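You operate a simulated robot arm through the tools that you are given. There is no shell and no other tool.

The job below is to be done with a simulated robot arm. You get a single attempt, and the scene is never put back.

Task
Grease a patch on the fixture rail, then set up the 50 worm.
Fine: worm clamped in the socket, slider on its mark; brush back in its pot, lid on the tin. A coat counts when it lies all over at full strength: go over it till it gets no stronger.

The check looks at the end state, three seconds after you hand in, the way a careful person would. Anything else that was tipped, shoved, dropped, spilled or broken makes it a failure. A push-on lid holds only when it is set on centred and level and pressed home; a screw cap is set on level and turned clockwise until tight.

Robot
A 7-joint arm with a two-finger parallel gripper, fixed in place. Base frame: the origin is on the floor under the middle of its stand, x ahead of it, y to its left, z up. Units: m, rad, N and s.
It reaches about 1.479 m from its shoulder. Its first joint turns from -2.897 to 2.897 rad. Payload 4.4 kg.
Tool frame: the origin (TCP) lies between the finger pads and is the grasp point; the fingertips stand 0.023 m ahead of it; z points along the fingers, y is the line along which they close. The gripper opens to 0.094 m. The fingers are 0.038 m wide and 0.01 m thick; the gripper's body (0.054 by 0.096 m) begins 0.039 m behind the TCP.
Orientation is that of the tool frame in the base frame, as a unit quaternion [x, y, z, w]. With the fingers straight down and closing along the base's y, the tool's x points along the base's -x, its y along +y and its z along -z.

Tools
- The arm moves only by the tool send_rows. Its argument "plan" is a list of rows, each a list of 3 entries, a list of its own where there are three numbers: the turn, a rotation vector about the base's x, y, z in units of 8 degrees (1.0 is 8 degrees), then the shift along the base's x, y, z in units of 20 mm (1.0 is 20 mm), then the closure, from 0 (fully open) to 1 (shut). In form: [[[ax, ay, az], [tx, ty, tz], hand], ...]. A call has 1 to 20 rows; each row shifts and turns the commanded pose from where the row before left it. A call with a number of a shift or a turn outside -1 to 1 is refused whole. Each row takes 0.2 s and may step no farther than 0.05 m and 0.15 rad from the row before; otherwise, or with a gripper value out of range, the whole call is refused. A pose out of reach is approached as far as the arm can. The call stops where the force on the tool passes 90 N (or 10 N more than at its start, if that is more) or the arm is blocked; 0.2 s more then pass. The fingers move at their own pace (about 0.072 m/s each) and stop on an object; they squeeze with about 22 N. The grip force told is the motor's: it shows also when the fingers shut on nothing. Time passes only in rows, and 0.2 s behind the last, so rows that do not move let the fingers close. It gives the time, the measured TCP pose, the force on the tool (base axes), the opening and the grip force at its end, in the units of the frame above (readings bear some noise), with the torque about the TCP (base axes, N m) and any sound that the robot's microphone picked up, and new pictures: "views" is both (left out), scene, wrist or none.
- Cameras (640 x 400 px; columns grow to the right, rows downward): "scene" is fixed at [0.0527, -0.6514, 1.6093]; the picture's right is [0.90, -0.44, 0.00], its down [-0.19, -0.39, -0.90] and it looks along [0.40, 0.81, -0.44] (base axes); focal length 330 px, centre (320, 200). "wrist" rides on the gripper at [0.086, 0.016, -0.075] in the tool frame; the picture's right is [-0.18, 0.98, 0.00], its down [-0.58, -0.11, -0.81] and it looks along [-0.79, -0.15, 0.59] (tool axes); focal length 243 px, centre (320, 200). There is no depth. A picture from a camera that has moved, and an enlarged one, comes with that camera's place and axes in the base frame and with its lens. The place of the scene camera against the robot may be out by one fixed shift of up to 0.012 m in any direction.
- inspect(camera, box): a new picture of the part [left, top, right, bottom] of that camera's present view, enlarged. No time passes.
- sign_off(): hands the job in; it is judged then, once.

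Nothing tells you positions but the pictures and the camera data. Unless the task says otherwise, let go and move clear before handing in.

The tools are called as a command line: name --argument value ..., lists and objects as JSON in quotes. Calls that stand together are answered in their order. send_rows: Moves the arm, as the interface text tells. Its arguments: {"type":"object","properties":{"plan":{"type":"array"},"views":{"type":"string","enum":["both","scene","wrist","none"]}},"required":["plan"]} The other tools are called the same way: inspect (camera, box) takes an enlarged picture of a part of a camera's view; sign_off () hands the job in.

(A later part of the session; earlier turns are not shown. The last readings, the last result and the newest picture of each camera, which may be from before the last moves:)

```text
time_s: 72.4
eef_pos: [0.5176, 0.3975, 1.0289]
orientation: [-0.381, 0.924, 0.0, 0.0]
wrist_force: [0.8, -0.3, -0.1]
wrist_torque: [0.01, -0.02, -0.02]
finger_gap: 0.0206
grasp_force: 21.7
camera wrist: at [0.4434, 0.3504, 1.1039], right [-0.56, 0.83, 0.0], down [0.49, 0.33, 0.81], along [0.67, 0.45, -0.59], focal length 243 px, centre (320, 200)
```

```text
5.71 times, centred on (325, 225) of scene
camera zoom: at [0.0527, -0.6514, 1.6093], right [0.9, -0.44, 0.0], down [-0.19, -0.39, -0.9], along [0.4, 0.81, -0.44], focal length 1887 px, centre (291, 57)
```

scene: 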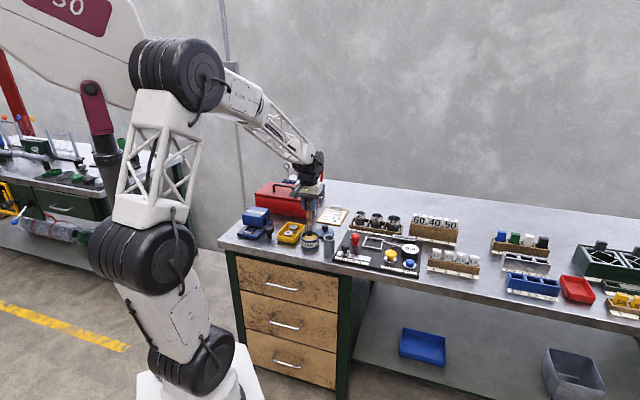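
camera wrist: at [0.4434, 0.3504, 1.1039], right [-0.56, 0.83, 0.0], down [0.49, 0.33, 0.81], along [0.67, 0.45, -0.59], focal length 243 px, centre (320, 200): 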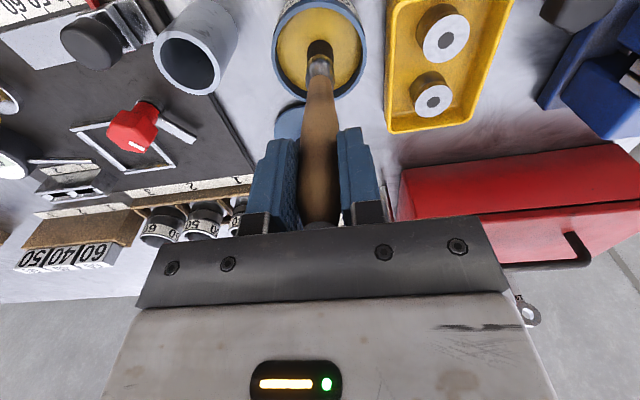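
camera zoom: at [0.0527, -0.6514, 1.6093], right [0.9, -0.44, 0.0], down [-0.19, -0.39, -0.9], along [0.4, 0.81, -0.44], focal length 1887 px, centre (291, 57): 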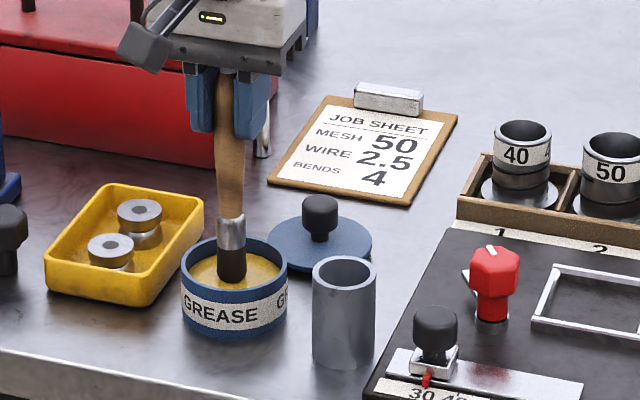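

The bristles are still clear of the grease. I'll go lower in small steps.

send_rows --plan '[[[0, 0, 0], [0, 0, -0.2], 1], [[0, 0, 0], [0, 0, -0.2], 1], [[0, 0, 0], [0, 0, -0.2], 1], [[0, 0, 0], [0, 0, 0], 1], [[0, 0, 0], [0, 0, 0], 1]]' --views "wrist"

inspect --camera "wrist" --box '[240, 0, 440, 160]'

inspect --camera "scene" --box '[285, 190, 365, 260]'

```text
time_s: 73.6
eef_pos: [0.5166, 0.3979, 1.0151]
orientation: [-0.381, 0.925, -0.001, 0.0]
wrist_force: [2.2, 0.5, 17.9]
wrist_torque: [0.07, -0.24, -0.02]
finger_gap: 0.0207
grasp_force: 22.0
camera wrist: at [0.4428, 0.3504, 1.0912], right [-0.56, 0.83, 0.0], down [0.49, 0.33, 0.81], along [0.67, 0.45, -0.59], focal length 243 px, centre (320, 200)
```

wrist: 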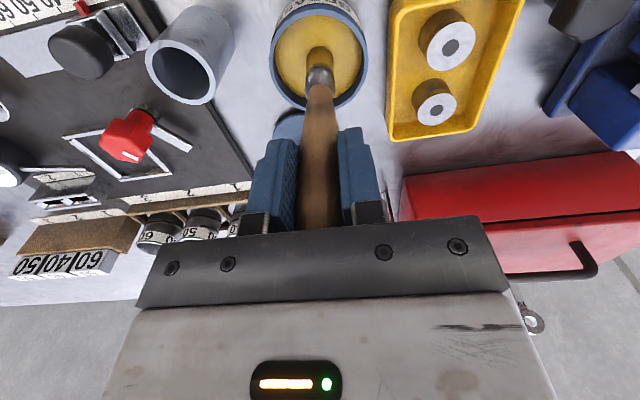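

```text
2.50 times, centred on (340, 80) of wrist
camera zoom: at [0.4428, 0.3504, 1.0912], right [-0.56, 0.83, 0.0], down [0.49, 0.33, 0.81], along [0.67, 0.45, -0.59], focal length 606 px, centre (270, 500)
```

zoom: 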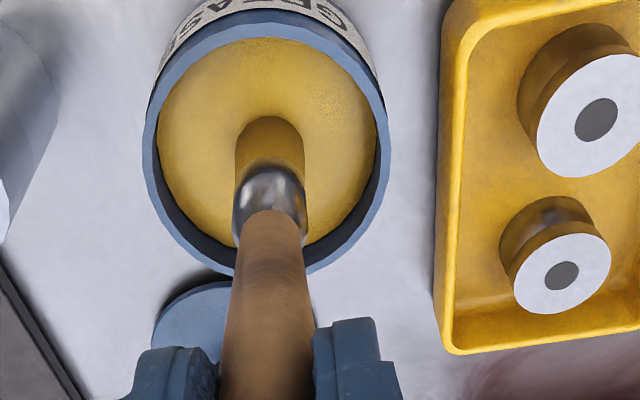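

```text
5.71 times, centred on (325, 225) of scene
camera zoom: at [0.0527, -0.6514, 1.6093], right [0.9, -0.44, 0.0], down [-0.19, -0.39, -0.9], along [0.4, 0.81, -0.44], focal length 1887 px, centre (291, 57)
```

zoom: 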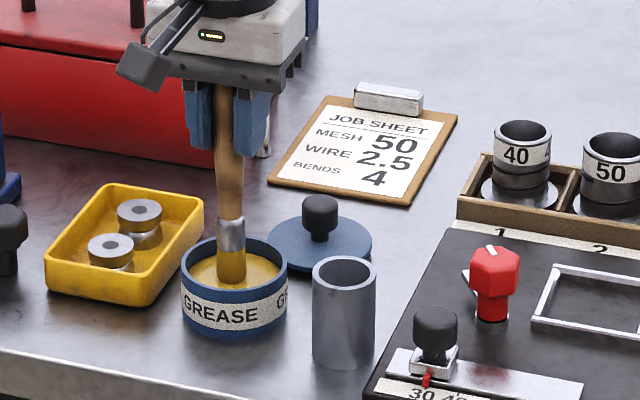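

The bristles have turned yellow, so the brush is loaded. I'll lift out and carry it high over to the right part of the rail.

send_rows --plan '[[[0, 0, 0], [0, 0, 0.5], 1], [[0, 0, 0], [0, 0, 1], 1], [[0, 0, 0], [0, 0, 1], 1], [[0, 0, 0], [0, 0, 1], 1], [[0, 0, 0], [0, 0, 1], 1], [[0, 0, 0], [0, 0, 1], 1], [[0, 0, 0], [0.62, -0.905, 0], 1], [[0, 0, 0], [0.62, -0.905, 0], 1], [[0, 0, 0], [0.62, -0.905, 0], 1], [[0, 0, 0], [0.62, -0.905, 0], 1], [[0, 0, 0], [0.62, -0.905, 0], 1], [[0, 0, 0], [0.62, -0.905, 0], 1], [[0, 0, 0], [0.62, -0.905, 0], 1], [[0, 0, 0], [0.62, -0.905, 0], 1], [[0, 0, 0], [0.62, -0.905, 0], 1], [[0, 0, 0], [0.62, -0.905, 0], 1], [[0, 0, 0], [0, 0, 0], 1]]' --views "both"

inspect --camera "wrist" --box '[240, 0, 440, 160]'

inspect --camera "scene" --box '[315, 190, 415, 280]'

```text
time_s: 77.2
eef_pos: [0.6412, 0.2163, 1.1257]
orientation: [-0.381, 0.925, 0.001, 0.0]
wrist_force: [-0.2, 0.5, -0.9]
wrist_torque: [0.0, 0.0, 0.02]
finger_gap: 0.0208
grasp_force: 21.5
camera wrist: at [0.5666, 0.1681, 1.2008], right [-0.56, 0.83, 0.0], down [0.49, 0.33, 0.81], along [0.67, 0.45, -0.59], focal length 243 px, centre (320, 200)
```

scene: 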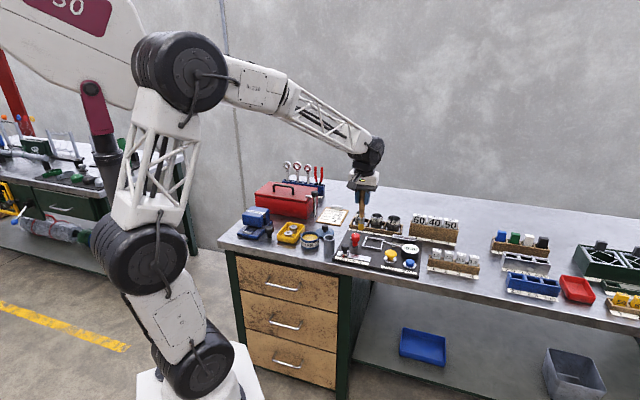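
wrist: 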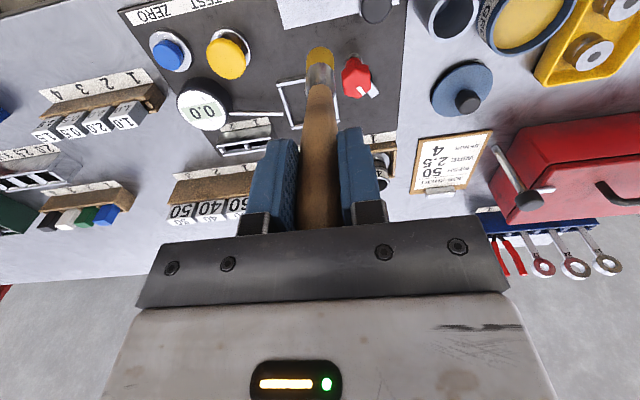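

```text
2.50 times, centred on (340, 80) of wrist
camera zoom: at [0.5666, 0.1681, 1.2008], right [-0.56, 0.83, 0.0], down [0.49, 0.33, 0.81], along [0.67, 0.45, -0.59], focal length 606 px, centre (270, 500)
```

zoom: 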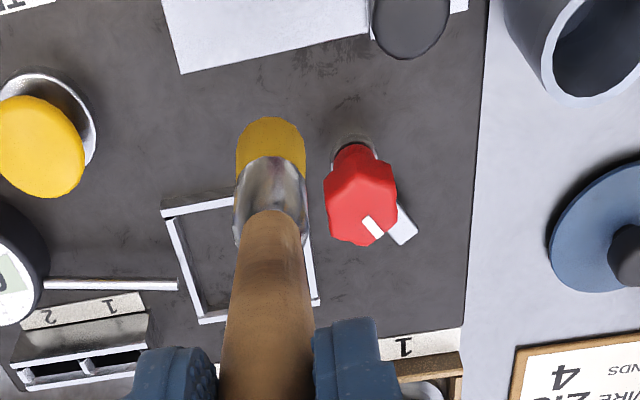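

```text
4.44 times, centred on (365, 235) of scene
camera zoom: at [0.0527, -0.6514, 1.6093], right [0.9, -0.44, 0.0], down [-0.19, -0.39, -0.9], along [0.4, 0.81, -0.44], focal length 1468 px, centre (120, 44)
```

zoom: 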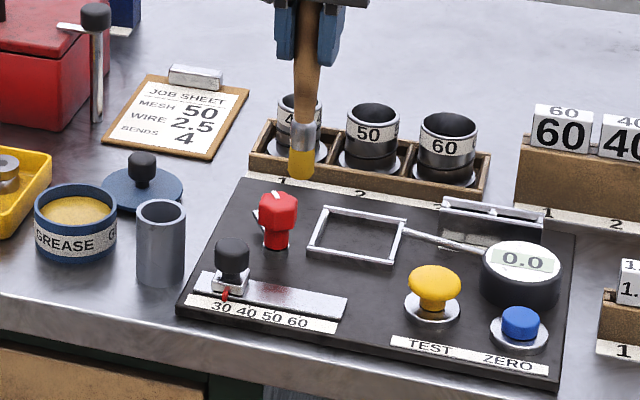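

The brush is over the right half of the rail. I'll come down to just above it and check the position.

send_rows --plan '[[[0, 0, 0], [0, 0, -1], 1], [[0, 0, 0], [0, 0, -1], 1], [[0, 0, 0], [0, 0, -1], 1], [[0, 0, 0], [0, 0, -0.6], 1], [[0, 0, 0], [0, 0, 0], 1], [[0, 0, 0], [0, 0, 0], 1]]' --views "wrist"

inspect --camera "wrist" --box '[240, 0, 440, 160]'

inspect --camera "scene" --box '[325, 205, 405, 275]'

```text
time_s: 78.6
eef_pos: [0.6417, 0.2171, 1.0552]
orientation: [-0.381, 0.925, 0.0, 0.0]
wrist_force: [0.6, 0.5, 0.1]
wrist_torque: [0.02, 0.01, 0.01]
finger_gap: 0.0207
grasp_force: 21.7
camera wrist: at [0.5677, 0.1685, 1.1298], right [-0.56, 0.83, 0.0], down [0.49, 0.33, 0.81], along [0.67, 0.45, -0.59], focal length 243 px, centre (320, 200)
```

wrist: 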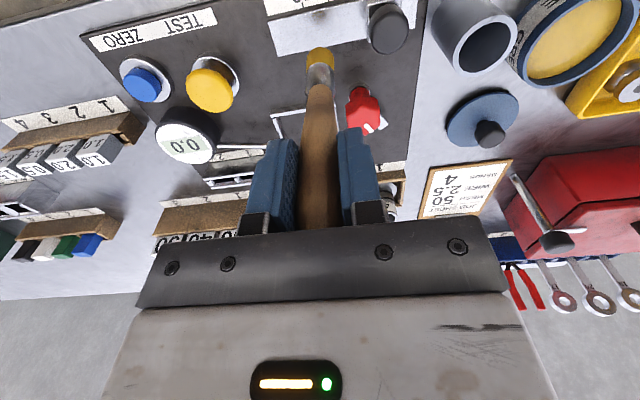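

```text
2.50 times, centred on (340, 80) of wrist
camera zoom: at [0.5677, 0.1685, 1.1298], right [-0.56, 0.83, 0.0], down [0.49, 0.33, 0.81], along [0.67, 0.45, -0.59], focal length 606 px, centre (270, 500)
```

zoom: 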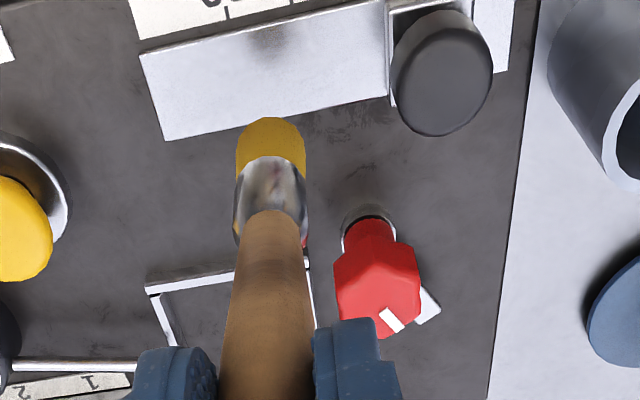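

```text
5.71 times, centred on (365, 240) of scene
camera zoom: at [0.0527, -0.6514, 1.6093], right [0.9, -0.44, 0.0], down [-0.19, -0.39, -0.9], along [0.4, 0.81, -0.44], focal length 1887 px, centre (63, -29)
```

zoom: 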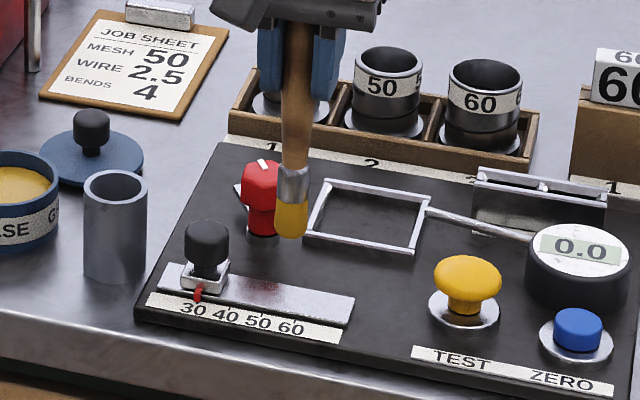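

The brush is centred over the exposed rail, both across it and along it. I'll lower it gently until the bristles touch.

send_rows --plan '[[[0, 0, 0], [0, 0, -0.5], 1], [[0, 0, 0], [0, 0, -0.5], 1], [[0, 0, 0], [0, 0, -0.2], 1], [[0, 0, 0], [0, 0, 0], 1]]' --views "none"

send_rows --plan '[[[0, 0, 0], [0, 0, -0.1], 1], [[0, 0, 0], [0, 0, -0.1], 1], [[0, 0, 0], [0, 0, 0], 1]]' --views "wrist"

```text
time_s: 79.6
eef_pos: [0.6413, 0.2195, 1.0305]
orientation: [-0.38, 0.925, -0.001, 0.0]
wrist_force: [0.1, -0.6, -1.0]
wrist_torque: [0.0, -0.03, -0.01]
finger_gap: 0.0205
grasp_force: 22.2
```

```text
time_s: 80.4
eef_pos: [0.6404, 0.2179, 1.0255]
orientation: [-0.381, 0.925, 0.0, 0.0]
wrist_force: [-0.4, 0.3, 0.4]
wrist_torque: [0.02, 0.02, -0.03]
finger_gap: 0.0205
grasp_force: 22.0
camera wrist: at [0.567, 0.1701, 1.1012], right [-0.56, 0.83, 0.0], down [0.49, 0.33, 0.81], along [0.67, 0.45, -0.59], focal length 243 px, centre (320, 200)
```

wrist: 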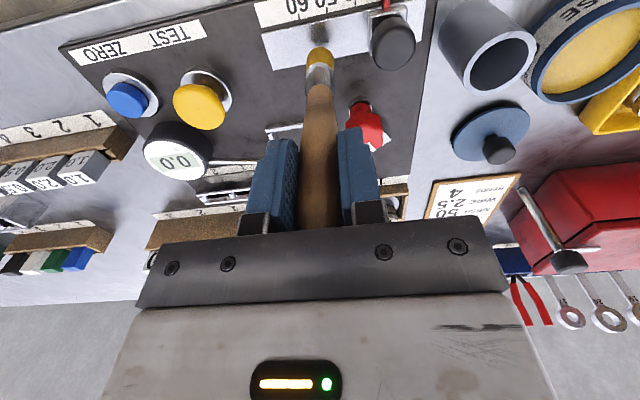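

send_rows --plan '[[[0, 0, 0], [0, 0, -0.1], 1], [[0, 0, 0], [0, 0, -0.1], 1], [[0, 0, 0], [0, 0, 0], 1]]' --views "none"

inspect --camera "wrist" --box '[240, 0, 440, 120]'

inspect --camera "scene" --box '[325, 215, 395, 275]'

```text
time_s: 81.2
eef_pos: [0.6415, 0.2171, 1.022]
orientation: [-0.381, 0.925, 0.0, 0.0]
wrist_force: [0.0, 0.0, -1.1]
wrist_torque: [-0.01, 0.01, 0.0]
finger_gap: 0.0208
grasp_force: 21.9
```

```text
3.20 times, centred on (340, 60) of wrist
camera zoom: at [0.5676, 0.1692, 1.0975], right [-0.56, 0.83, 0.0], down [0.49, 0.33, 0.81], along [0.67, 0.45, -0.59], focal length 776 px, centre (256, 648)
```

zoom: 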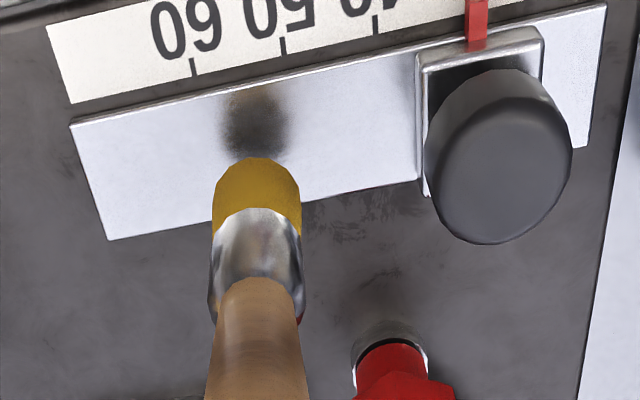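

```text
6.67 times, centred on (360, 245) of scene
camera zoom: at [0.0527, -0.6514, 1.6093], right [0.9, -0.44, 0.0], down [-0.19, -0.39, -0.9], along [0.4, 0.81, -0.44], focal length 2202 px, centre (53, -100)
```

zoom: 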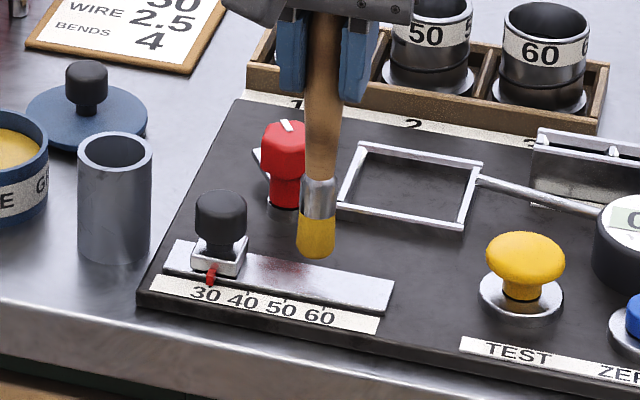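

Still about a centimetre above the rail. I'll keep lowering in 2 mm steps until the force rises.

send_rows --plan '[[[0, 0, 0], [0, 0, -0.1], 1], [[0, 0, 0], [0, 0, -0.1], 1], [[0, 0, 0], [0, 0, 0], 1]]' --views "none"

send_rows --plan '[[[0, 0, 0], [0, 0, -0.1], 1], [[0, 0, 0], [0, 0, -0.05], 1], [[0, 0, 0], [0, 0, 0], 1]]' --views "none"

inspect --camera "wrist" --box '[240, 0, 440, 120]'

```text
time_s: 82.0
eef_pos: [0.6408, 0.2168, 1.0196]
orientation: [-0.381, 0.925, 0.0, -0.001]
wrist_force: [-0.5, -0.6, -0.2]
wrist_torque: [-0.02, 0.02, 0.0]
finger_gap: 0.0205
grasp_force: 21.7
```

```text
time_s: 82.8
eef_pos: [0.6402, 0.2179, 1.0162]
orientation: [-0.381, 0.925, 0.0, 0.0]
wrist_force: [1.0, 0.4, -0.7]
wrist_torque: [0.0, 0.01, -0.03]
finger_gap: 0.0209
grasp_force: 22.0
```

```text
3.20 times, centred on (340, 60) of wrist
camera zoom: at [0.5674, 0.1692, 1.0917], right [-0.56, 0.83, 0.0], down [0.49, 0.33, 0.81], along [0.67, 0.45, -0.59], focal length 776 px, centre (256, 648)
```

zoom: 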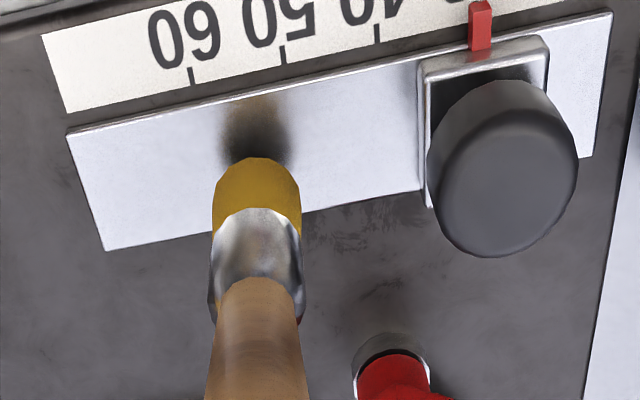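

send_rows --plan '[[[0, 0, 0], [0, 0, -0.1], 1], [[0, 0, 0], [0, 0, -0.1], 1], [[0, 0, 0], [0, 0, 0], 1]]' --views "none"

send_rows --plan '[[[0, 0, 0], [0, 0, -0.05], 1], [[0, 0, 0], [0, 0, -0.05], 1], [[0, 0, 0], [0, 0, 0], 1]]' --views "none"

inspect --camera "wrist" --box '[240, 0, 440, 120]'

```text
time_s: 83.6
eef_pos: [0.642, 0.2184, 1.0116]
orientation: [-0.381, 0.924, 0.0, 0.0]
wrist_force: [-0.2, 0.0, -0.1]
wrist_torque: [-0.01, 0.01, 0.02]
finger_gap: 0.0209
grasp_force: 22.1
```

```text
time_s: 84.4
eef_pos: [0.6416, 0.2182, 1.0098]
orientation: [-0.381, 0.924, -0.001, 0.0]
wrist_force: [0.1, 0.0, -0.1]
wrist_torque: [0.01, -0.02, -0.01]
finger_gap: 0.0209
grasp_force: 21.6
```

```text
3.20 times, centred on (340, 60) of wrist
camera zoom: at [0.5675, 0.1698, 1.0847], right [-0.56, 0.83, 0.0], down [0.49, 0.33, 0.81], along [0.67, 0.45, -0.59], focal length 776 px, centre (256, 648)
```

zoom: 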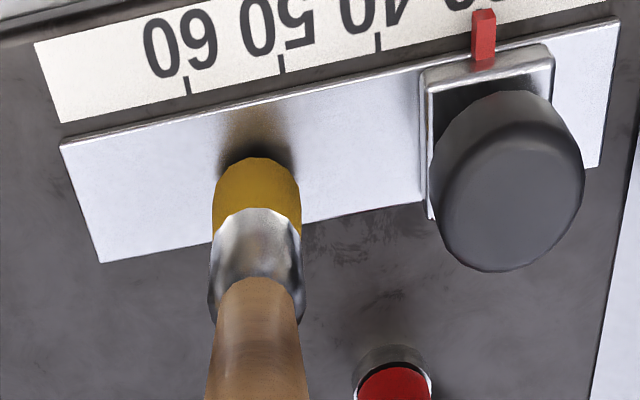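

send_rows --plan '[[[0, 0, 0], [0, 0, -0.1], 1], [[0, 0, 0], [0, 0, -0.05], 1], [[0, 0, 0], [0, 0, 0], 1]]' --views "none"

send_rows --plan '[[[0, 0, 0], [0, 0, -0.05], 1], [[0, 0, 0], [0, 0, -0.05], 1], [[0, 0, 0], [0, 0, 0], 1]]' --views "none"

inspect --camera "wrist" --box '[240, 0, 440, 120]'

```text
time_s: 85.2
eef_pos: [0.6417, 0.2187, 1.0062]
orientation: [-0.381, 0.925, 0.0, 0.0]
wrist_force: [0.0, 0.1, -0.1]
wrist_torque: [-0.05, 0.01, 0.0]
finger_gap: 0.0208
grasp_force: 21.7
```

```text
time_s: 86.0
eef_pos: [0.6415, 0.2182, 1.0058]
orientation: [-0.382, 0.924, 0.0, -0.001]
wrist_force: [-0.5, -0.1, -0.8]
wrist_torque: [-0.02, -0.02, 0.01]
finger_gap: 0.0208
grasp_force: 21.5
```

```text
3.20 times, centred on (340, 60) of wrist
camera zoom: at [0.5676, 0.17, 1.08], right [-0.56, 0.83, 0.0], down [0.49, 0.33, 0.81], along [0.67, 0.45, -0.59], focal length 776 px, centre (256, 648)
```

zoom: 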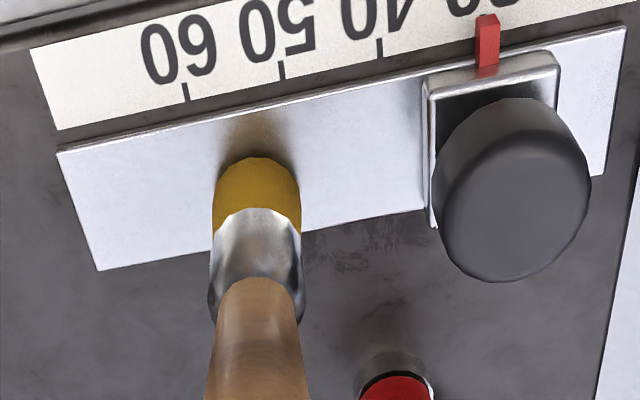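

send_rows --plan '[[[0, 0, 0], [0, 0, -0.05], 1], [[0, 0, 0], [0, 0, -0.05], 1], [[0, 0, 0], [0, 0, 0], 1]]' --views "none"

send_rows --plan '[[[0, 0, 0], [0, 0, -0.05], 1], [[0, 0, 0], [0, 0, -0.05], 1], [[0, 0, 0], [0, 0, 0], 1]]' --views "none"

send_rows --plan '[[[0, 0, 0], [0, 0, -0.05], 1], [[0, 0, 0], [0, 0, -0.05], 1], [[0, 0, 0], [0, 0, 0], 1]]' --views "none"

inspect --camera "wrist" --box '[240, 0, 440, 120]'

```text
time_s: 86.8
eef_pos: [0.6412, 0.2198, 1.0046]
orientation: [-0.381, 0.924, 0.0, 0.001]
wrist_force: [1.1, -0.4, 18.5]
wrist_torque: [0.0, -0.14, 0.02]
finger_gap: 0.0207
grasp_force: 21.9
```

```text
time_s: 87.6
eef_pos: [0.6409, 0.2188, 1.0013]
orientation: [-0.381, 0.924, 0.0, 0.0]
wrist_force: [0.0, -2.3, 25.2]
wrist_torque: [-0.21, 0.03, 0.03]
finger_gap: 0.0208
grasp_force: 22.2
```

```text
time_s: 88.4
eef_pos: [0.6404, 0.2181, 1.0013]
orientation: [-0.381, 0.925, 0.0, 0.0]
wrist_force: [1.0, 1.0, 38.2]
wrist_torque: [0.11, -0.05, -0.03]
finger_gap: 0.0206
grasp_force: 21.4
```

```text
3.20 times, centred on (340, 60) of wrist
camera zoom: at [0.5674, 0.17, 1.0754], right [-0.56, 0.83, 0.0], down [0.49, 0.33, 0.81], along [0.67, 0.45, -0.59], focal length 776 px, centre (256, 648)
```

zoom: 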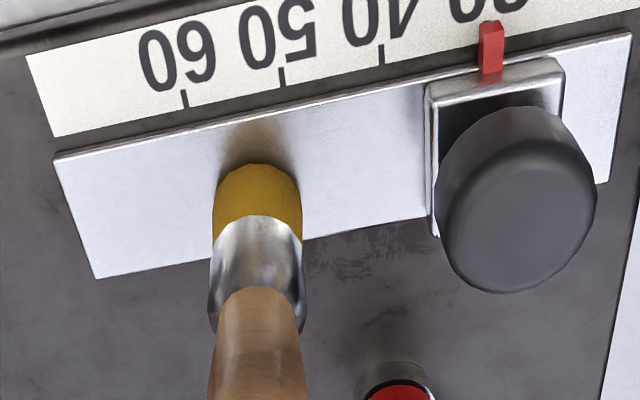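

The bristles are on the rail. I'll ease the force a little and make a first stroke toward the right end to see how the coat lays.

send_rows --plan '[[[0, 0, 0], [0, 0, 0.08], 1], [[0, 0, 0], [0.3, -0.3, 0], 1], [[0, 0, 0], [0.3, -0.3, 0], 1], [[0, 0, 0], [0.3, -0.3, 0], 1], [[0, 0, 0], [0.25, -0.25, 0], 1], [[0, 0, 0], [0, 0, 0], 1]]' --views "wrist"

inspect --camera "wrist" --box '[240, 0, 440, 120]'

inspect --camera "scene" --box '[325, 215, 395, 275]'

```text
time_s: 89.8
eef_pos: [0.6638, 0.1933, 1.0004]
orientation: [-0.381, 0.925, -0.001, 0.0]
wrist_force: [-1.7, 3.0, 10.0]
wrist_torque: [0.42, 0.28, 0.0]
finger_gap: 0.0212
grasp_force: 21.6
camera wrist: at [0.5908, 0.1455, 1.0758], right [-0.56, 0.83, 0.0], down [0.49, 0.33, 0.81], along [0.67, 0.45, -0.59], focal length 243 px, centre (320, 200)
```

wrist: 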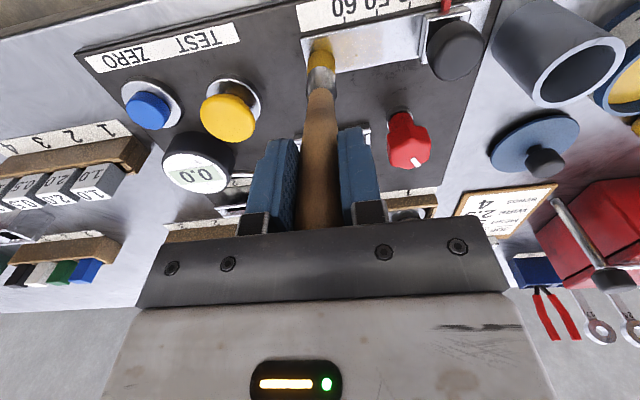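

```text
3.20 times, centred on (340, 60) of wrist
camera zoom: at [0.5908, 0.1455, 1.0758], right [-0.56, 0.83, 0.0], down [0.49, 0.33, 0.81], along [0.67, 0.45, -0.59], focal length 776 px, centre (256, 648)
```

zoom: 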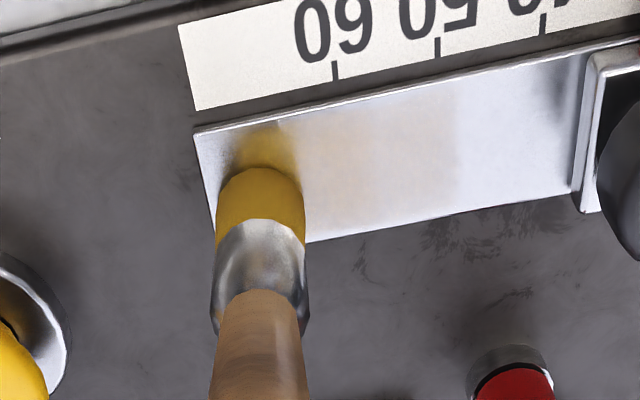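

```text
6.67 times, centred on (360, 245) of scene
camera zoom: at [0.0527, -0.6514, 1.6093], right [0.9, -0.44, 0.0], down [-0.19, -0.39, -0.9], along [0.4, 0.81, -0.44], focal length 2202 px, centre (53, -100)
```

zoom: 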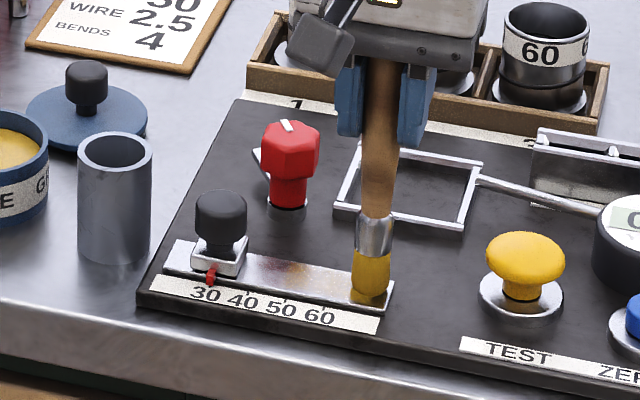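

A pale yellow coat shows where the brush passed. I'll stroke back toward the slider and watch the coverage.

send_rows --plan '[[[0, 0, 0], [-0.3, 0.3, 0], 1], [[0, 0, 0], [-0.3, 0.3, 0], 1], [[0, 0, 0], [-0.3, 0.3, 0], 1], [[0, 0, 0], [-0.3, 0.3, 0], 1], [[0, 0, 0], [-0.3, 0.3, 0], 1], [[0, 0, 0], [-0.3, 0.3, 0], 1], [[0, 0, 0], [-0.3, 0.3, 0], 1], [[0, 0, 0], [0, 0, 0], 1]]' --views "wrist"

inspect --camera "wrist" --box '[200, 0, 400, 120]'

inspect --camera "scene" --box '[325, 215, 395, 275]'

```text
time_s: 91.6
eef_pos: [0.6216, 0.2367, 1.0019]
orientation: [-0.381, 0.924, 0.0, 0.0]
wrist_force: [0.3, -2.5, 7.2]
wrist_torque: [-0.32, -0.04, 0.01]
finger_gap: 0.0211
grasp_force: 21.6
camera wrist: at [0.5477, 0.188, 1.0759], right [-0.56, 0.83, 0.0], down [0.49, 0.33, 0.81], along [0.67, 0.45, -0.59], focal length 243 px, centre (320, 200)
```

wrist: 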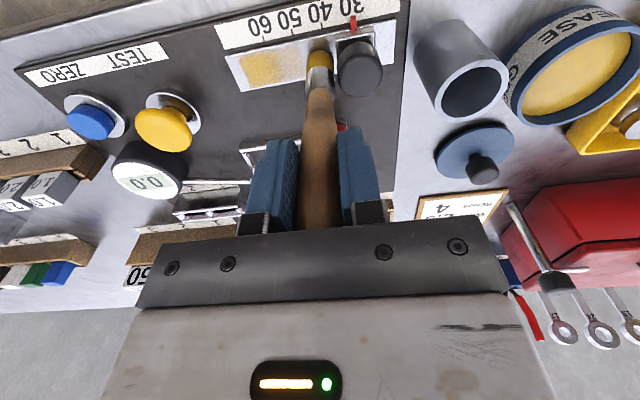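

```text
3.20 times, centred on (300, 60) of wrist
camera zoom: at [0.5477, 0.188, 1.0759], right [-0.56, 0.83, 0.0], down [0.49, 0.33, 0.81], along [0.67, 0.45, -0.59], focal length 776 px, centre (384, 648)
```

zoom: 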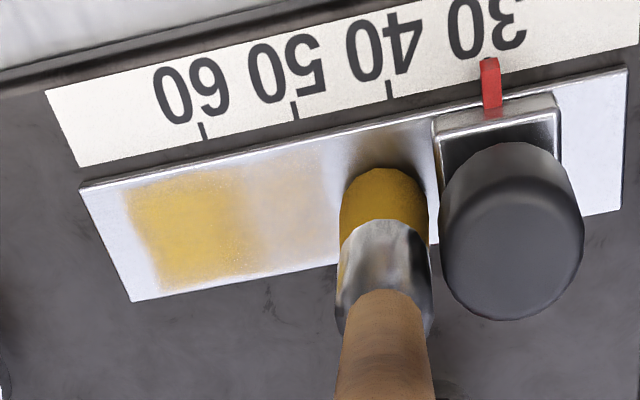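

```text
6.67 times, centred on (360, 245) of scene
camera zoom: at [0.0527, -0.6514, 1.6093], right [0.9, -0.44, 0.0], down [-0.19, -0.39, -0.9], along [0.4, 0.81, -0.44], focal length 2202 px, centre (53, -100)
```

zoom: 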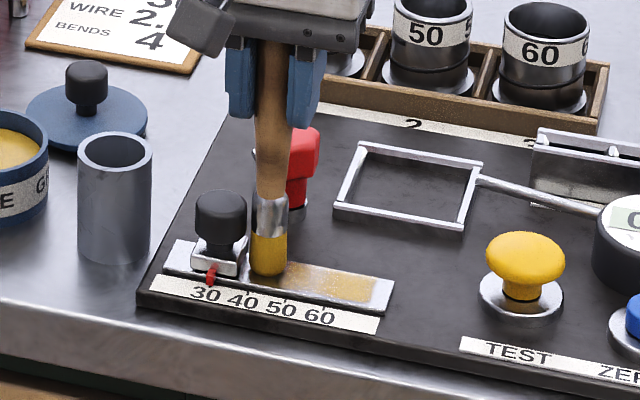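

The coat builds up in parts of the rail, strongest near the right end. I'll keep stroking back and forth.

send_rows --plan '[[[0, 0, 0], [0, 0, -0.05], 1], [[0, 0, 0], [0.3, -0.3, 0], 1], [[0, 0, 0], [0.3, -0.3, 0], 1], [[0, 0, 0], [0.3, -0.3, 0], 1], [[0, 0, 0], [0.3, -0.3, 0], 1], [[0, 0, 0], [0.3, -0.3, 0], 1], [[0, 0, 0], [0.3, -0.3, 0], 1], [[0, 0, 0], [0, 0, 0], 1], [[0, 0, 0], [-0.3, 0.3, 0], 1], [[0, 0, 0], [-0.3, 0.3, 0], 1], [[0, 0, 0], [-0.3, 0.3, 0], 1], [[0, 0, 0], [-0.3, 0.3, 0], 1], [[0, 0, 0], [-0.3, 0.3, 0], 1], [[0, 0, 0], [-0.3, 0.3, 0], 1], [[0, 0, 0], [0, 0, 0], 1]]' --views "wrist"

inspect --camera "wrist" --box '[200, 0, 400, 120]'

```text
time_s: 94.8
eef_pos: [0.6198, 0.2367, 0.9992]
orientation: [-0.381, 0.925, 0.001, -0.002]
wrist_force: [1.7, -4.7, 12.8]
wrist_torque: [-0.82, -0.46, -0.06]
finger_gap: 0.033
grasp_force: 21.9
camera wrist: at [0.5461, 0.1887, 1.0741], right [-0.56, 0.83, 0.0], down [0.49, 0.33, 0.8], along [0.67, 0.45, -0.59], focal length 243 px, centre (320, 200)
```

wrist: 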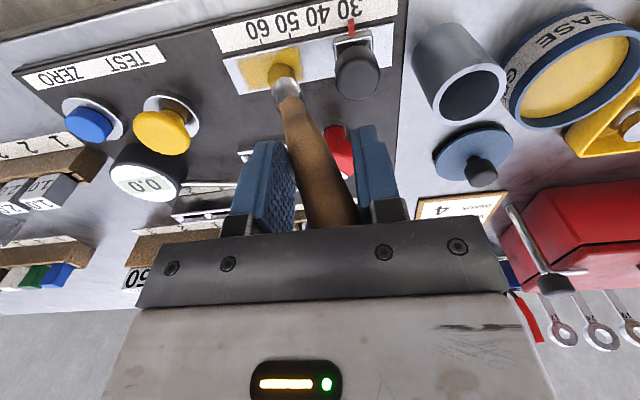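

```text
3.20 times, centred on (300, 60) of wrist
camera zoom: at [0.5461, 0.1887, 1.0741], right [-0.56, 0.83, 0.0], down [0.49, 0.33, 0.8], along [0.67, 0.45, -0.59], focal length 776 px, centre (384, 648)
```

zoom: 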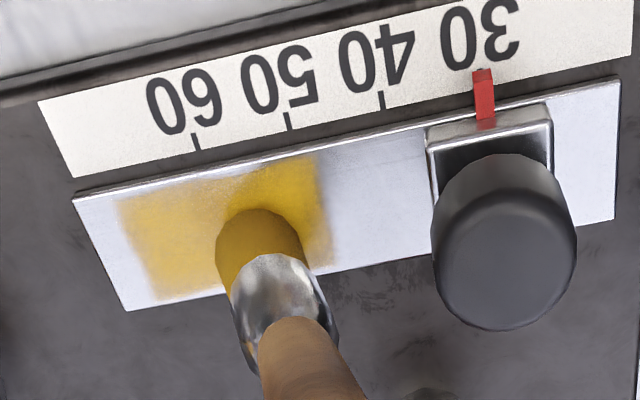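

The painted patch is now clear, about 46 × 30 mm on the right half of the rail. The drag has tilted the brush in the fingers, so I'll lift off carefully and see whether the grip straightens it.

send_rows --plan '[[[0, 0, 0], [0.1, -0.1, 0.2], 1], [[0, 0, 0], [0.1, -0.1, 0.3], 1], [[0, 0, 0], [0.1, -0.1, 0.3], 1], [[0, 0, 0], [0, 0, 0.3], 1], [[0, 0, 0], [0, 0, 0], 1], [[0, 0, 0], [0, 0, 0], 1]]' --views "wrist"

inspect --camera "wrist" --box '[200, 0, 440, 240]'

inspect --camera "scene" --box '[325, 185, 395, 275]'

```text
time_s: 96.2
eef_pos: [0.6299, 0.232, 1.0216]
orientation: [-0.381, 0.925, 0.0, 0.0]
wrist_force: [1.0, 0.3, 0.2]
wrist_torque: [0.0, 0.03, 0.0]
finger_gap: 0.021
grasp_force: 22.3
camera wrist: at [0.5551, 0.183, 1.0962], right [-0.56, 0.83, 0.0], down [0.49, 0.33, 0.81], along [0.67, 0.45, -0.59], focal length 243 px, centre (320, 200)
```

wrist: 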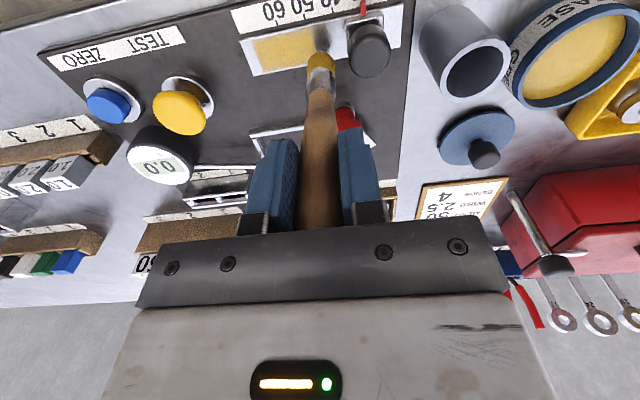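

```text
1.67 times, centred on (320, 120) of wrist
camera zoom: at [0.5551, 0.183, 1.0962], right [-0.56, 0.83, 0.0], down [0.49, 0.33, 0.81], along [0.67, 0.45, -0.59], focal length 404 px, centre (320, 333)
```

zoom: 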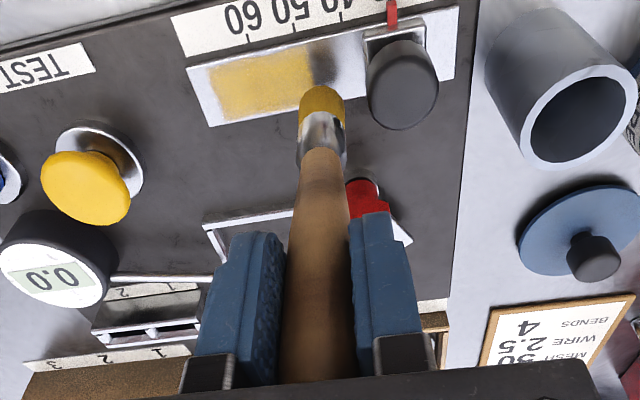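

```text
4.44 times, centred on (360, 230) of scene
camera zoom: at [0.0527, -0.6514, 1.6093], right [0.9, -0.44, 0.0], down [-0.19, -0.39, -0.9], along [0.4, 0.81, -0.44], focal length 1468 px, centre (142, 67)
```

zoom: 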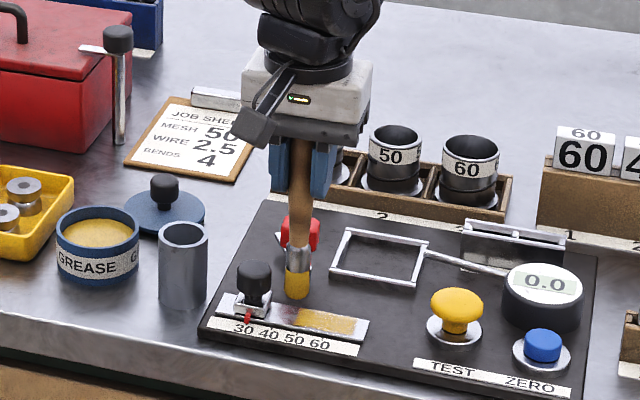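

The grip straightened the brush by itself. I'll look at the patch close up.

inspect --camera "wrist" --box '[230, 10, 350, 90]'

inspect --camera "scene" --box '[345, 240, 385, 270]'

```text
5.00 times, centred on (290, 50) of wrist
camera zoom: at [0.5551, 0.183, 1.0962], right [-0.56, 0.83, 0.0], down [0.49, 0.33, 0.81], along [0.67, 0.45, -0.59], focal length 1213 px, centre (470, 950)
```

zoom: 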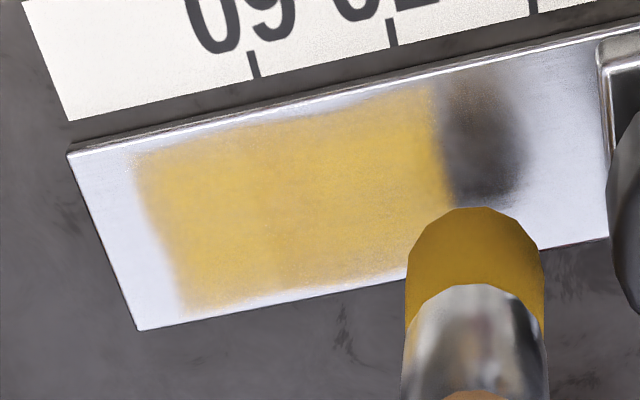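

```text
13.33 times, centred on (365, 255) of scene
camera zoom: at [0.0527, -0.6514, 1.6093], right [0.9, -0.44, 0.0], down [-0.19, -0.39, -0.9], along [0.4, 0.81, -0.44], focal length 4404 px, centre (-280, -533)
```

zoom: 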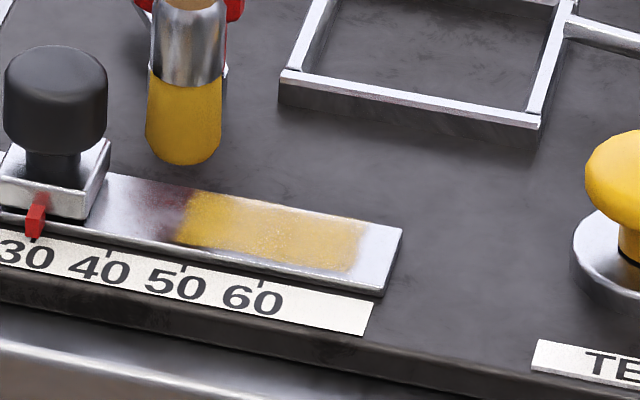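

The coat is on but not yet even. I'll continue with a lighter touch: move toward the right side of the patch, then lower to light contact.

send_rows --plan '[[[0, 0, 0], [0.5, -0.5, 0], 1], [[0, 0, 0], [0.5, -0.5, 0], 1], [[0, 0, 0], [0.45, -0.45, 0], 1], [[0, 0, 0], [0, 0, -0.5], 1], [[0, 0, 0], [0, 0, -0.4], 1], [[0, 0, 0], [0, 0, -0.1], 1], [[0, 0, 0], [0, 0, 0], 1]]' --views "none"

send_rows --plan '[[[0, 0, 0], [0, 0, -0.1], 1], [[0, 0, 0], [0, 0, 0], 1]]' --views "none"

inspect --camera "wrist" --box '[240, 0, 440, 120]'

```text
time_s: 97.8
eef_pos: [0.6574, 0.2014, 1.0033]
orientation: [-0.38, 0.925, 0.001, 0.0]
wrist_force: [-1.6, -0.8, 9.9]
wrist_torque: [-0.24, 0.23, 0.03]
finger_gap: 0.0211
grasp_force: 21.9
```

```text
time_s: 98.4
eef_pos: [0.6588, 0.2013, 1.0015]
orientation: [-0.381, 0.924, 0.0, 0.001]
wrist_force: [1.1, 0.4, 22.5]
wrist_torque: [0.1, -0.15, -0.03]
finger_gap: 0.0211
grasp_force: 21.8
```

```text
3.20 times, centred on (340, 60) of wrist
camera zoom: at [0.5844, 0.1536, 1.0759], right [-0.56, 0.83, 0.0], down [0.49, 0.33, 0.81], along [0.67, 0.45, -0.59], focal length 776 px, centre (256, 648)
```

zoom: 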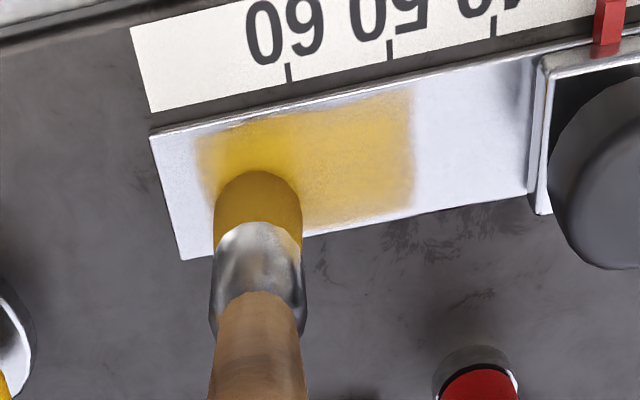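

Light contact found. I'll ease off and make short zig-zag strokes in two lanes across the patch.

send_rows --plan '[[[0, 0, 0], [0, 0, 0.1], 1], [[0, 0, 0], [-0.3, 0.3, 0], 1], [[0, 0, 0], [-0.3, 0.3, 0], 1], [[0, 0, 0], [-0.3, 0.3, 0], 1], [[0, 0, 0], [-0.3, 0.3, 0], 1], [[0, 0, 0], [-0.35, -0.35, 0], 1], [[0, 0, 0], [0.3, -0.3, 0], 1], [[0, 0, 0], [0.3, -0.3, 0], 1], [[0, 0, 0], [0.3, -0.3, 0], 1], [[0, 0, 0], [0.3, -0.3, 0], 1], [[0, 0, 0], [0, 0, 0], 1]]' --views "none"

inspect --camera "wrist" --box '[240, 0, 440, 120]'

inspect --camera "scene" --box '[335, 225, 395, 275]'

```text
time_s: 100.8
eef_pos: [0.6506, 0.1943, 1.002]
orientation: [-0.38, 0.925, -0.001, 0.0]
wrist_force: [-0.2, 0.1, 0.6]
wrist_torque: [0.01, -0.01, 0.01]
finger_gap: 0.0212
grasp_force: 22.2
```

```text
3.20 times, centred on (340, 60) of wrist
camera zoom: at [0.5764, 0.147, 1.0763], right [-0.56, 0.83, 0.0], down [0.49, 0.33, 0.81], along [0.67, 0.45, -0.59], focal length 776 px, centre (256, 648)
```

zoom: 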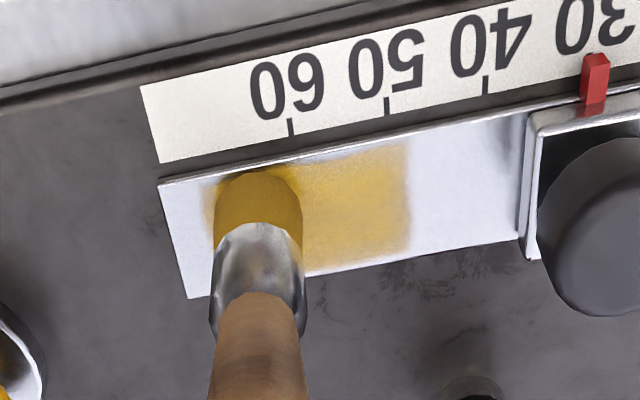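

```text
8.00 times, centred on (365, 250) of scene
camera zoom: at [0.0527, -0.6514, 1.6093], right [0.9, -0.44, 0.0], down [-0.19, -0.39, -0.9], along [0.4, 0.81, -0.44], focal length 2642 px, centre (-40, -200)
```

zoom: 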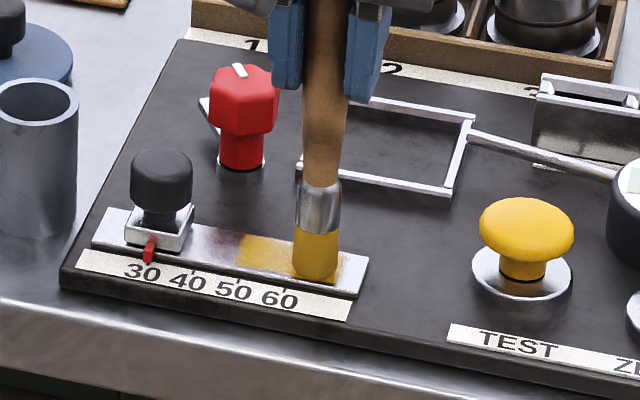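

The touch was lost. I'll lower by about a millimetre and repeat the strokes in both lanes.

send_rows --plan '[[[0, 0, 0], [0.05, 0.05, -0.06], 1], [[0, 0, 0], [-0.3, 0.3, -0.02], 1], [[0, 0, 0], [-0.3, 0.3, 0], 1], [[0, 0, 0], [-0.3, 0.3, 0], 1], [[0, 0, 0], [-0.3, 0.3, 0], 1], [[0, 0, 0], [0, 0, 0], 1]]' --views "none"

inspect --camera "wrist" --box '[200, 0, 400, 120]'

```text
time_s: 102.2
eef_pos: [0.6266, 0.2212, 1.0024]
orientation: [-0.381, 0.925, 0.0, 0.0]
wrist_force: [1.7, -3.2, 14.9]
wrist_torque: [-0.45, -0.17, 0.03]
finger_gap: 0.0211
grasp_force: 21.8
```

```text
3.20 times, centred on (300, 60) of wrist
camera zoom: at [0.5529, 0.1723, 1.076], right [-0.56, 0.83, 0.0], down [0.49, 0.33, 0.81], along [0.67, 0.45, -0.59], focal length 776 px, centre (384, 648)
```

zoom: 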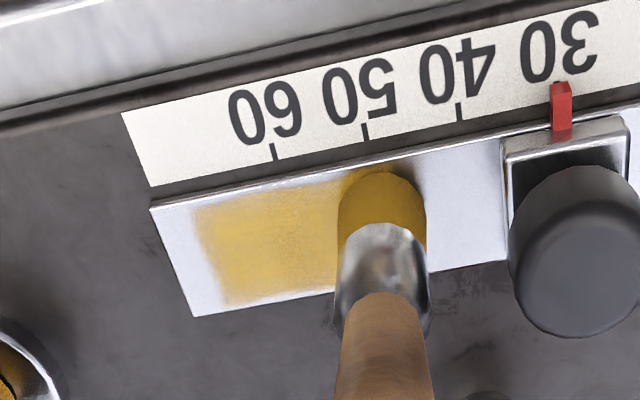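

send_rows --plan '[[[0, 0, 0], [0.3, -0.3, 0], 1], [[0, 0, 0], [0.3, -0.3, 0], 1], [[0, 0, 0], [0.3, -0.3, 0], 1], [[0, 0, 0], [0.25, -0.25, 0], 1], [[0, 0, 0], [0.35, 0.35, 0], 1], [[0, 0, 0], [-0.3, 0.3, 0], 1], [[0, 0, 0], [-0.3, 0.3, 0], 1], [[0, 0, 0], [-0.3, 0.3, 0], 1], [[0, 0, 0], [-0.25, 0.25, 0], 1], [[0, 0, 0], [0, 0, 0], 1]]' --views "none"

inspect --camera "wrist" --box '[200, 0, 400, 120]'

```text
time_s: 104.4
eef_pos: [0.6346, 0.2275, 1.0016]
orientation: [-0.381, 0.925, 0.0, 0.0]
wrist_force: [4.0, -0.9, 20.2]
wrist_torque: [-0.12, -0.43, -0.02]
finger_gap: 0.0211
grasp_force: 22.4
```

```text
3.20 times, centred on (300, 60) of wrist
camera zoom: at [0.5611, 0.1793, 1.0757], right [-0.56, 0.83, 0.0], down [0.49, 0.33, 0.81], along [0.67, 0.45, -0.59], focal length 776 px, centre (384, 648)
```

zoom: 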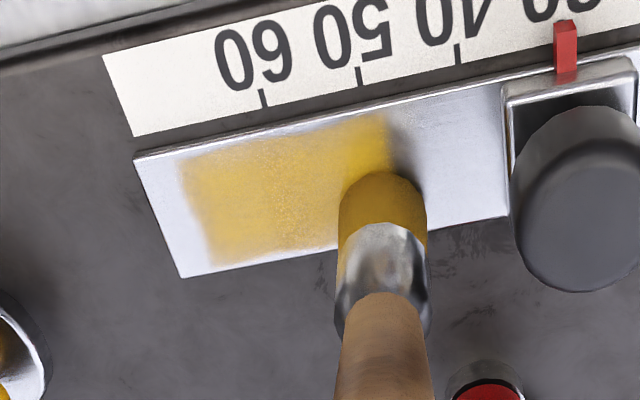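

I'll lift off and look at the patch from the same place as before to compare its strength.

send_rows --plan '[[[0, 0, 0], [-0.1, 0.1, 0.3], 1], [[0, 0, 0], [-0.15, 0.15, 0.3], 1], [[0, 0, 0], [0, 0, 0.5], 1], [[0, 0, 0], [0, 0, 0], 1]]' --views "none"

inspect --camera "wrist" --box '[230, 10, 350, 90]'

inspect --camera "scene" --box '[345, 240, 385, 270]'

```text
time_s: 105.4
eef_pos: [0.6305, 0.2325, 1.0216]
orientation: [-0.381, 0.924, 0.0, 0.0]
wrist_force: [0.7, 0.4, -1.3]
wrist_torque: [0.0, 0.01, 0.0]
finger_gap: 0.021
grasp_force: 22.3
```

```text
5.00 times, centred on (290, 50) of wrist
camera zoom: at [0.5565, 0.1836, 1.0973], right [-0.56, 0.83, 0.0], down [0.49, 0.33, 0.81], along [0.67, 0.45, -0.59], focal length 1213 px, centre (470, 950)
```

zoom: 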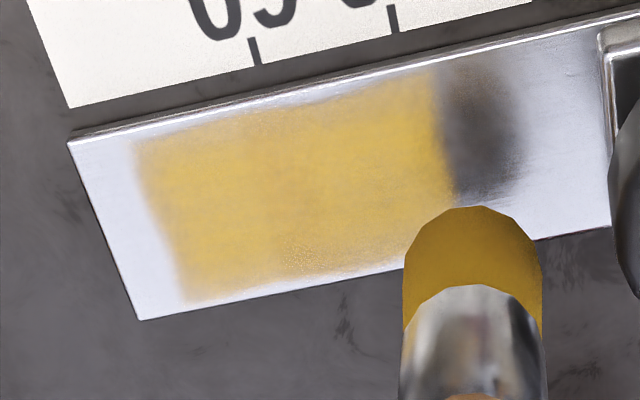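

```text
13.33 times, centred on (365, 255) of scene
camera zoom: at [0.0527, -0.6514, 1.6093], right [0.9, -0.44, 0.0], down [-0.19, -0.39, -0.9], along [0.4, 0.81, -0.44], focal length 4404 px, centre (-280, -533)
```

zoom: 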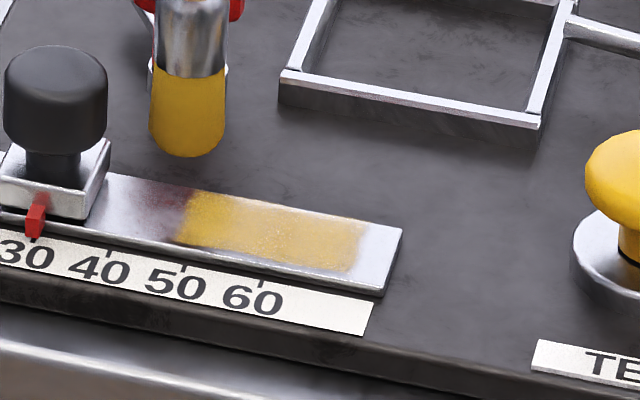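

The coat is filling in, with a paler band along the back edge. I'll do three lanes of light strokes.

send_rows --plan '[[[0, 0, 0], [0.35, -0.25, -0.5], 1], [[0, 0, 0], [0, 0, -0.5], 1], [[0, 0, 0], [0, 0, -0.1], 1], [[0, 0, 0], [0.28, -0.28, 0], 1], [[0, 0, 0], [0.28, -0.28, 0], 1], [[0, 0, 0], [0.28, -0.28, 0], 1], [[0, 0, 0], [0.28, -0.28, 0], 1], [[0, 0, 0], [-0.2, -0.2, 0], 1], [[0, 0, 0], [-0.28, 0.28, 0], 1], [[0, 0, 0], [-0.28, 0.28, 0], 1], [[0, 0, 0], [-0.28, 0.28, 0], 1], [[0, 0, 0], [-0.28, 0.28, 0], 1], [[0, 0, 0], [-0.2, -0.2, 0], 1], [[0, 0, 0], [0.28, -0.28, 0], 1], [[0, 0, 0], [0.28, -0.28, 0], 1], [[0, 0, 0], [0.28, -0.28, 0], 1], [[0, 0, 0], [0.28, -0.28, 0], 1], [[0, 0, 0], [0, 0, 0], 1]]' --views "none"

inspect --camera "wrist" --box '[240, 0, 440, 120]'

```text
time_s: 109.2
eef_pos: [0.6499, 0.1945, 1.0008]
orientation: [-0.381, 0.925, 0.0, 0.001]
wrist_force: [-5.4, 5.4, 34.8]
wrist_torque: [0.62, 0.67, 0.0]
finger_gap: 0.0217
grasp_force: 22.3
```

```text
3.20 times, centred on (340, 60) of wrist
camera zoom: at [0.5766, 0.1471, 1.0754], right [-0.56, 0.83, 0.0], down [0.49, 0.33, 0.81], along [0.67, 0.45, -0.59], focal length 776 px, centre (256, 648)
```

zoom: 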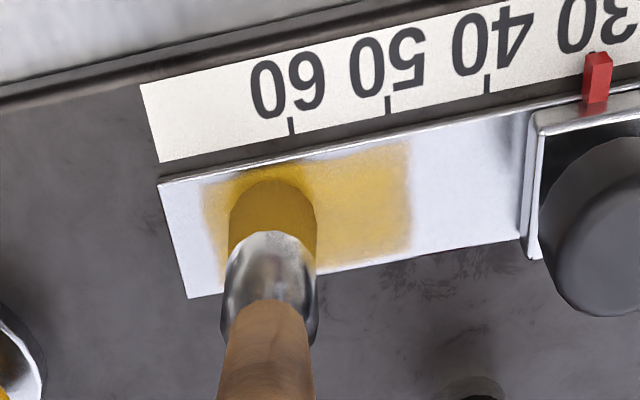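

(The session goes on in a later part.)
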